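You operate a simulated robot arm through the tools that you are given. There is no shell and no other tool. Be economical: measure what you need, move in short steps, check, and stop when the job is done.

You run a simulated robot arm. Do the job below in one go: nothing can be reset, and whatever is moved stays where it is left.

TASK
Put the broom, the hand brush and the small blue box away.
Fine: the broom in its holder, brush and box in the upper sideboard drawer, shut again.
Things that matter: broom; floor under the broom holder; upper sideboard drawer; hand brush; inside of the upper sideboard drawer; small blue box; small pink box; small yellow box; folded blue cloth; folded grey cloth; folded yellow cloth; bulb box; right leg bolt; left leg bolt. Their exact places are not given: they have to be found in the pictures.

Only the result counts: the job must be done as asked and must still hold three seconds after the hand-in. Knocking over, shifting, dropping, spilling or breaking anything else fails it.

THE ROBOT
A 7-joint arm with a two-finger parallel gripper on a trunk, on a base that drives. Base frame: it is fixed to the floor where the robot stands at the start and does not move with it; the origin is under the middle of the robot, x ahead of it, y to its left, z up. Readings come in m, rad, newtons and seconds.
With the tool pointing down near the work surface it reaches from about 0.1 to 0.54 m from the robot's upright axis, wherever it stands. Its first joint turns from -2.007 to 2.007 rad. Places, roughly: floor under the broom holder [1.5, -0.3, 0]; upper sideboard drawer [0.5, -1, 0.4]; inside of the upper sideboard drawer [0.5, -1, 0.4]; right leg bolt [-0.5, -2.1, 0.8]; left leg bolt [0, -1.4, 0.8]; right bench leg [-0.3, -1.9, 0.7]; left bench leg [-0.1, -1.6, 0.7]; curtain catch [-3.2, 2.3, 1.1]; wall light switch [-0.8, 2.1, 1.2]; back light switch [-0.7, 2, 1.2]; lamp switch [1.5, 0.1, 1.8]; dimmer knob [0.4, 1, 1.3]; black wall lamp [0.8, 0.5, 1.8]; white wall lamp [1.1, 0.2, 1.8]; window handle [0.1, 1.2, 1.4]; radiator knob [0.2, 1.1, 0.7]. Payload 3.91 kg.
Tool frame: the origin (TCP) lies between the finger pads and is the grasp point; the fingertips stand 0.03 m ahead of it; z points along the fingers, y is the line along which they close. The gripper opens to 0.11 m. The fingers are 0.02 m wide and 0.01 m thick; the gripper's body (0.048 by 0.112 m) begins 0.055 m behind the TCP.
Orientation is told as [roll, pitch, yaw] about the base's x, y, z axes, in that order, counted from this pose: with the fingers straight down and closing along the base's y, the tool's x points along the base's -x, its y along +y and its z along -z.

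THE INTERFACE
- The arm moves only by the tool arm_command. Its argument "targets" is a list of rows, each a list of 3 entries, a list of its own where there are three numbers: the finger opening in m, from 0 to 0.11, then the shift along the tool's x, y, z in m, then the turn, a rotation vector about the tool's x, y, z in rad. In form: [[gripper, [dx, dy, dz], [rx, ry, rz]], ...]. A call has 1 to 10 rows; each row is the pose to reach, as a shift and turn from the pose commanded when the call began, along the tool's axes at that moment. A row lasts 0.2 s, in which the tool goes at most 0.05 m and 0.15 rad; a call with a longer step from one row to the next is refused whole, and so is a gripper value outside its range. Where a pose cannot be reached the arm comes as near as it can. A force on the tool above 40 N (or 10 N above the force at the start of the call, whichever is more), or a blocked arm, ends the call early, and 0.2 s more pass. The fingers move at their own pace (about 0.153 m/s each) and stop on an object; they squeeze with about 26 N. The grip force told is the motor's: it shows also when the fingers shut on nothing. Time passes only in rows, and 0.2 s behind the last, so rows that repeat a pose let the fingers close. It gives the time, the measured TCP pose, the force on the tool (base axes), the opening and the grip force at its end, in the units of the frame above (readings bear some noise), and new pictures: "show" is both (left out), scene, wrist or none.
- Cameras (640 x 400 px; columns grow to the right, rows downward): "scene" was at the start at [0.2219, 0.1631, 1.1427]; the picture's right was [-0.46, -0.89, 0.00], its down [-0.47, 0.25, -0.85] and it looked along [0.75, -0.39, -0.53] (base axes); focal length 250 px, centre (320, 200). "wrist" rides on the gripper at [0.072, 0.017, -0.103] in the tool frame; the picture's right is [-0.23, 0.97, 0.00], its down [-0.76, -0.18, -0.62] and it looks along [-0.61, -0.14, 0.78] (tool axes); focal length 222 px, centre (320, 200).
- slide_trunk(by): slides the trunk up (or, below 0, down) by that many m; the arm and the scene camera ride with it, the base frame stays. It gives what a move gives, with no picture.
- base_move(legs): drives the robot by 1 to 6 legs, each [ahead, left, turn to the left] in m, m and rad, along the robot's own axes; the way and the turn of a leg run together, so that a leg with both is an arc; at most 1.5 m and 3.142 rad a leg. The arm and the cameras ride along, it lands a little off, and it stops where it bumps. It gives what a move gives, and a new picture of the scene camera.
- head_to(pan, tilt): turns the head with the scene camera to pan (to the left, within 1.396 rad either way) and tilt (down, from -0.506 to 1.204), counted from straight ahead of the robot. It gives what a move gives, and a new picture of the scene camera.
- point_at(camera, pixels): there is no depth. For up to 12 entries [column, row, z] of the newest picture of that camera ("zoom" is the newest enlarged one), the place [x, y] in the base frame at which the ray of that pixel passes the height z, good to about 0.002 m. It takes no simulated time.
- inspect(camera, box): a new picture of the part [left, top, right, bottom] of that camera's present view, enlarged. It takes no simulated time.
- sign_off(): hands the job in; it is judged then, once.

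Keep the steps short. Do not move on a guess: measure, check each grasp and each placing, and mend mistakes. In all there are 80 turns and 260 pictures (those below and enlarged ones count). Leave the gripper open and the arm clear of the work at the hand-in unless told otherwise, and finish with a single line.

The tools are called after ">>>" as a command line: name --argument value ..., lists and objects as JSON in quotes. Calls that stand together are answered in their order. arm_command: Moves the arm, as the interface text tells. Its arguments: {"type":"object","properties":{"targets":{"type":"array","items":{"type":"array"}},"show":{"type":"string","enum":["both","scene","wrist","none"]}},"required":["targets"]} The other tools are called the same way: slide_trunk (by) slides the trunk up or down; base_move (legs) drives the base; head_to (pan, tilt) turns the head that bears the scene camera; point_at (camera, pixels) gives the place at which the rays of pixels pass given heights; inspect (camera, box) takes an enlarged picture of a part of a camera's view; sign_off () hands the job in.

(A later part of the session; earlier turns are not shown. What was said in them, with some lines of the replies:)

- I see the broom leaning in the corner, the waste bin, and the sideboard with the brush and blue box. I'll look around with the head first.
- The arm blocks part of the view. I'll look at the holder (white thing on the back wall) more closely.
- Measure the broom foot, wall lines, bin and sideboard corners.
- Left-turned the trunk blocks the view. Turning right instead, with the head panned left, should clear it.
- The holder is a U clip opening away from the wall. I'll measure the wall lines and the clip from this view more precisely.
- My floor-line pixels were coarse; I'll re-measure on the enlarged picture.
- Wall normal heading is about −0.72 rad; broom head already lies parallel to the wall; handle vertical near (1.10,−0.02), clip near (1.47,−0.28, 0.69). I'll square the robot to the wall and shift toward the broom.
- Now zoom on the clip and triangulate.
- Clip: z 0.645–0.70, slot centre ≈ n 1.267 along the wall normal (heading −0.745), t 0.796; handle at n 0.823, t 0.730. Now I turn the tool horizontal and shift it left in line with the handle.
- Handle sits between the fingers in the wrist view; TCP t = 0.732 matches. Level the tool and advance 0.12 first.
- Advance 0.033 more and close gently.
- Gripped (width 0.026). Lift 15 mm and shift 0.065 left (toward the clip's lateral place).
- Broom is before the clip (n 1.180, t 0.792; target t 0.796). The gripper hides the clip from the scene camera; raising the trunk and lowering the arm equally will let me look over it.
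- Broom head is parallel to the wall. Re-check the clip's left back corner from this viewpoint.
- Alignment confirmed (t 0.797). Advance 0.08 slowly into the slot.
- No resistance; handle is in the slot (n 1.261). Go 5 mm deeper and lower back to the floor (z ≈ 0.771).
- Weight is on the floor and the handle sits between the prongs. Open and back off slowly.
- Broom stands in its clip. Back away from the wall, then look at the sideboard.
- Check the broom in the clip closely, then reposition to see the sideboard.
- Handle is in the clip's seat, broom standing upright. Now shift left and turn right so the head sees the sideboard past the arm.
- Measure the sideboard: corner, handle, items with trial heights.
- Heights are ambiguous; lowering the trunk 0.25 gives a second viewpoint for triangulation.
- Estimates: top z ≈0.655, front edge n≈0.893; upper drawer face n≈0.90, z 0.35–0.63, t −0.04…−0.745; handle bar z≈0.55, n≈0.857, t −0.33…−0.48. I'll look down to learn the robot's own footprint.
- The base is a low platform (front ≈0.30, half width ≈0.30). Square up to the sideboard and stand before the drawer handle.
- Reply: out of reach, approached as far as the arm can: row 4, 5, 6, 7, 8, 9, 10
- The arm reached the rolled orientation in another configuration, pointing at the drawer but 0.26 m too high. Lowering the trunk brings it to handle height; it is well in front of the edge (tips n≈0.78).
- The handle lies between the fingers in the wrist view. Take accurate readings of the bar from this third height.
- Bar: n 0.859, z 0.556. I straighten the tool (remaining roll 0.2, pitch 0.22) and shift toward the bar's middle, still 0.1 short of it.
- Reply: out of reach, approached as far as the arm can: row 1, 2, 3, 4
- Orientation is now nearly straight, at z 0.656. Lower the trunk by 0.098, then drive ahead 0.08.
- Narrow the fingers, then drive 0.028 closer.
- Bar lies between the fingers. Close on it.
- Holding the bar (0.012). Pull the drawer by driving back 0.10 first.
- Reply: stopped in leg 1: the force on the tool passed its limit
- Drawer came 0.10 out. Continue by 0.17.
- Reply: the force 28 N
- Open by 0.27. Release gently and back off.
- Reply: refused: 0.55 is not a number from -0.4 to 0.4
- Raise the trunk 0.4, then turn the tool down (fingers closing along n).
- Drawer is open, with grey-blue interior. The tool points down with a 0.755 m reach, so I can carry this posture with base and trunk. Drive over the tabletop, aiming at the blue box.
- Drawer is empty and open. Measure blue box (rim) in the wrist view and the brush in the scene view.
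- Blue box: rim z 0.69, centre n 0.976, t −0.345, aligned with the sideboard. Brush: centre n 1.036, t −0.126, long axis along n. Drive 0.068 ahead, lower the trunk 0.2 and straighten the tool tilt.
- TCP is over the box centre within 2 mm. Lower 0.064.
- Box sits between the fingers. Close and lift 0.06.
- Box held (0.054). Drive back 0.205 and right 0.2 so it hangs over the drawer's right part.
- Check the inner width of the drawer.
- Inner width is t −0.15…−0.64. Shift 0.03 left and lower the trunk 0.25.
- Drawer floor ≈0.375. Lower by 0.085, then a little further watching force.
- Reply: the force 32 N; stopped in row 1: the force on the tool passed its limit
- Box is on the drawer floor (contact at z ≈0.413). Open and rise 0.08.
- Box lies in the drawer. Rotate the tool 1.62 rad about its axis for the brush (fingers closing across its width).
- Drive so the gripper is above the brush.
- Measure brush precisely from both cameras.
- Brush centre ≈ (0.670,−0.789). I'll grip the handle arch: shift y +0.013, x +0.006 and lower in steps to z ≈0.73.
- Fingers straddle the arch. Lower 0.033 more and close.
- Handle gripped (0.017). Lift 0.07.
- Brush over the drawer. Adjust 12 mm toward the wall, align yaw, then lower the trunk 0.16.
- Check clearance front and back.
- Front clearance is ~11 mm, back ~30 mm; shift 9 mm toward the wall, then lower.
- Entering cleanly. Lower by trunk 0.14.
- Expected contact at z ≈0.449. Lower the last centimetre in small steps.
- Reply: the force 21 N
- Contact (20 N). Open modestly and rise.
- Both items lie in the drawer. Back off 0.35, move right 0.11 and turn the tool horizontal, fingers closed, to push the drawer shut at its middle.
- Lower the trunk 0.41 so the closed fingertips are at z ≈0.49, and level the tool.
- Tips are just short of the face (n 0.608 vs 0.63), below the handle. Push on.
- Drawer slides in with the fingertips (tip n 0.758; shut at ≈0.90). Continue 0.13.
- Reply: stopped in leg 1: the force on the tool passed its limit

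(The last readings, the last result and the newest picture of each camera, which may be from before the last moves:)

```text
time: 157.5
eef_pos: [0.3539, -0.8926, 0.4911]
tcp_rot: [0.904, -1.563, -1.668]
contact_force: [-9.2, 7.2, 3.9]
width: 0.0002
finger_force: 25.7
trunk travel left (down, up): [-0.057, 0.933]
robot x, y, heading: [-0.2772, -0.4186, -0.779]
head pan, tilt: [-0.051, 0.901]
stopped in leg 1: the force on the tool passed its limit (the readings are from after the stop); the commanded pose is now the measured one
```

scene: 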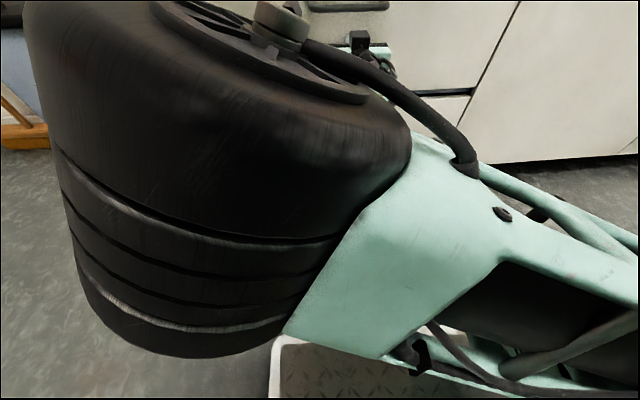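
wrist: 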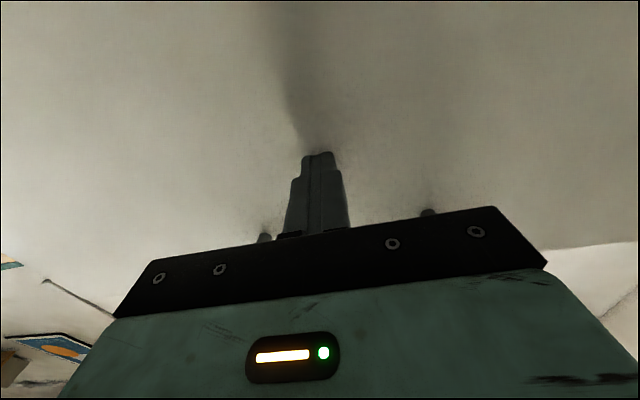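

It met the stop (tip n ≈0.897). Back off, raise the arm clear, open the gripper and turn to inspect.

>>> base_move --legs '[[-0.4, 0, 0], [0, 0.3, 0]]'

>>> slide_trunk --by 0.4

>>> arm_command --targets '[[0.05, [0, 0, 0], [0, 0, 0]], [0.11, [0, 0, 0], [0, 0, 0]], [0.11, [0, 0, 0], [0, 0, 0]]]' --show "none"

>>> base_move --legs '[[0, 0, -1.2]]'

>>> head_to --pan 0.95 --tilt 0.6

```text
time: 161.7
eef_pos: [0.282, -0.402, 0.4907]
tcp_rot: [0.67, -1.562, -1.439]
contact_force: [0.3, -0.2, 0.7]
width: 0.0
finger_force: 26.4
trunk travel left (down, up): [-0.057, 0.933]
robot x, y, heading: [-0.3514, 0.0753, -0.779]
head pan, tilt: [-0.051, 0.901]
```

scene: 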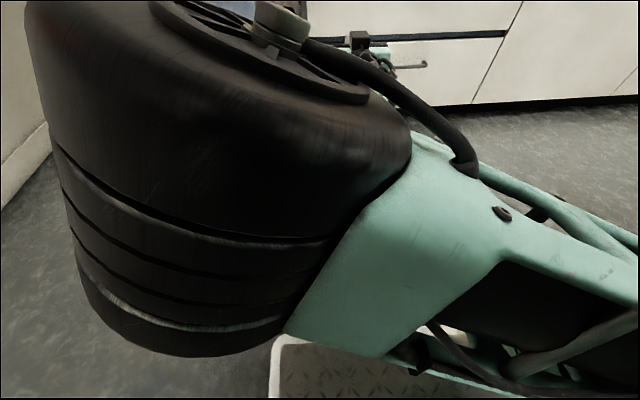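

```text
time: 165.5
eef_pos: [0.2827, -0.4007, 0.8917]
tcp_rot: [0.679, -1.562, -1.444]
contact_force: [-0.2, -0.3, 0.4]
width: 0.0
finger_force: 25.9
trunk travel left (down, up): [-0.457, 0.533]
robot x, y, heading: [-0.3519, 0.0751, -0.785]
head pan, tilt: [-0.051, 0.901]
```

```text
time: 166.3
eef_pos: [0.2816, -0.4013, 0.8907]
tcp_rot: [0.675, -1.563, -1.443]
contact_force: [0.5, 0.1, -0.2]
width: 0.1101
finger_force: 0.0
trunk travel left (down, up): [-0.457, 0.533]
robot x, y, heading: [-0.352, 0.0725, -0.783]
head pan, tilt: [-0.051, 0.901]
```

```text
time: 169.7
eef_pos: [-0.555, -0.6905, 0.8911]
tcp_rot: [0.675, -1.564, -2.634]
contact_force: [0.6, 0.6, 0.4]
width: 0.11
finger_force: 0.0
trunk travel left (down, up): [-0.457, 0.533]
robot x, y, heading: [-0.349, 0.0708, -1.968]
head pan, tilt: [-0.051, 0.901]
```

scene: 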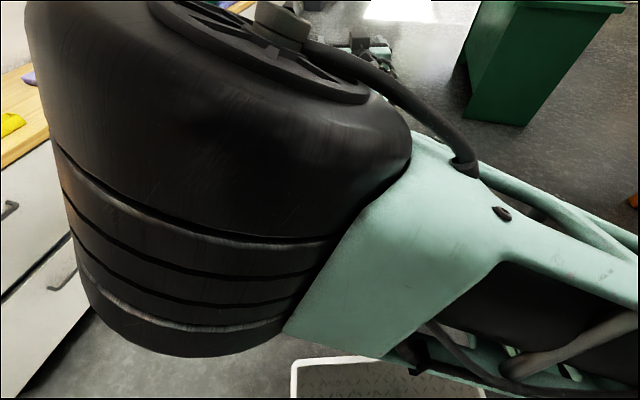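

```text
time: 170.9
eef_pos: [-0.555, -0.691, 0.8913]
tcp_rot: [0.685, -1.56, -2.641]
contact_force: [0.3, -0.4, -0.5]
width: 0.1101
finger_force: 0.0
trunk travel left (down, up): [-0.457, 0.533]
robot x, y, heading: [-0.3495, 0.0732, -1.968]
head pan, tilt: [0.949, 0.6]
```

scene: 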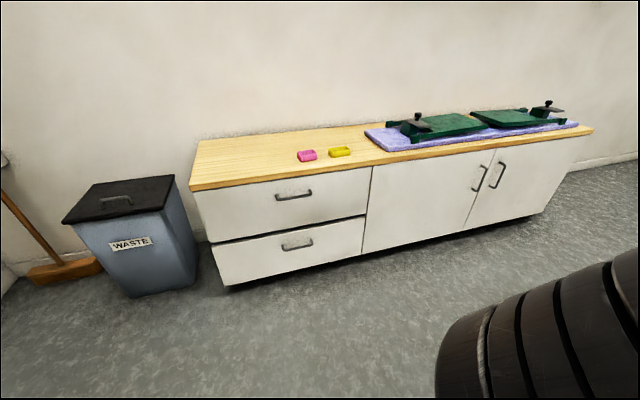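

Drawer looks flush. Zoom in on it and check the broom once more.

>>> inspect --camera "scene" --box '[180, 130, 400, 290]'

>>> head_to --pan 1.39 --tilt 0.5

>>> inspect --camera "scene" --box '[140, 100, 240, 165]'

```text
2.50 times, centred on (290, 210) of scene
```

zoom: 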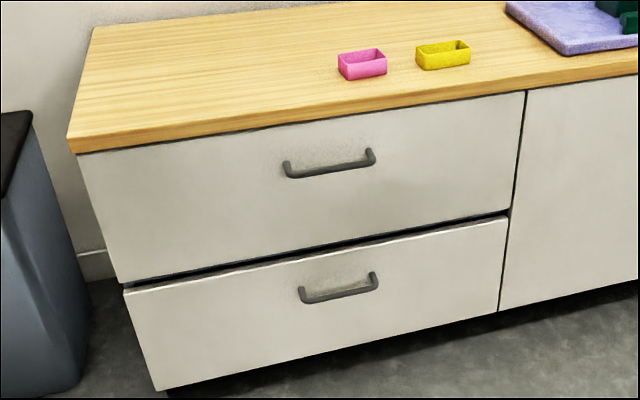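

```text
time: 171.8
eef_pos: [-0.5552, -0.6906, 0.8907]
tcp_rot: [0.682, -1.561, -2.643]
contact_force: [-0.2, 0.1, 0.6]
width: 0.1098
finger_force: 0.0
trunk travel left (down, up): [-0.457, 0.533]
robot x, y, heading: [-0.352, 0.0737, -1.974]
head pan, tilt: [1.389, 0.499]
```

scene: 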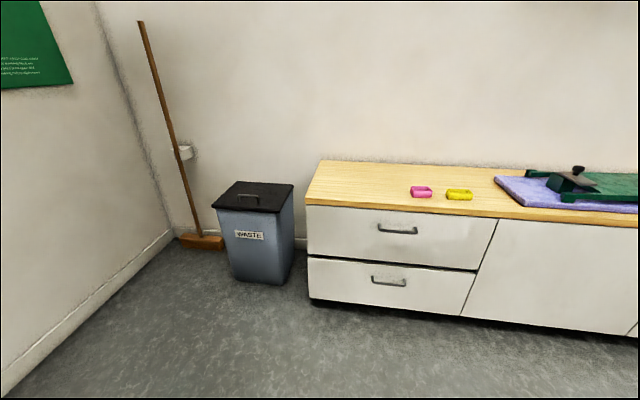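

```text
6.15 times, centred on (190, 132) of scene
```

zoom: 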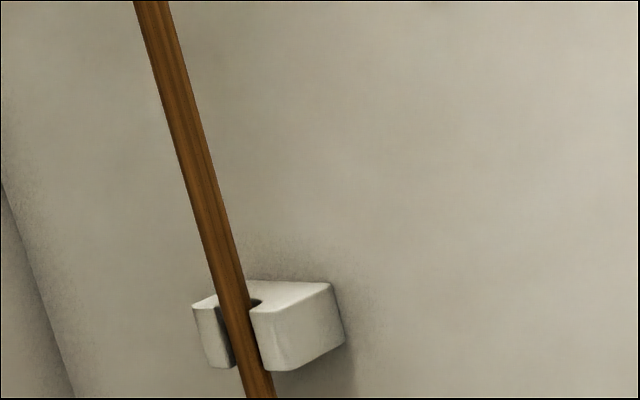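

Verify the handle position numerically against the original (n 0.859 at z 0.556).

>>> inspect --camera "scene" --box '[300, 195, 500, 320]'

>>> point_at --camera "scene" --pixels '[[382, 231.5, 0.556], [398, 232.5, 0.556], [414, 233, 0.556], [375, 282, 0.2], [404, 285, 0.2]]'

```text
3.20 times, centred on (400, 258) of scene
```

zoom: 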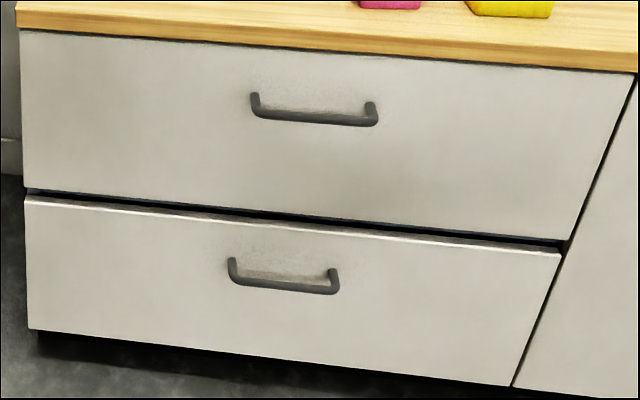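

```text
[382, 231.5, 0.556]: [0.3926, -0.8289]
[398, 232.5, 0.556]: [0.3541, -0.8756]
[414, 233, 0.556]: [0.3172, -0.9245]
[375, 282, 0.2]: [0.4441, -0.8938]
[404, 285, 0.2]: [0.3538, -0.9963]
```

Drawer handle is back at its shut position (within measurement error, and it met its stop), the broom stands in the clip, everything else is unmoved, gripper open and clear. Hand in.

>>> sign_off

```text
The job is handed in.
```

The broom stands in its wall holder, and the hand brush and small blue box are in the upper sideboard drawer, which is pushed shut to its stop.
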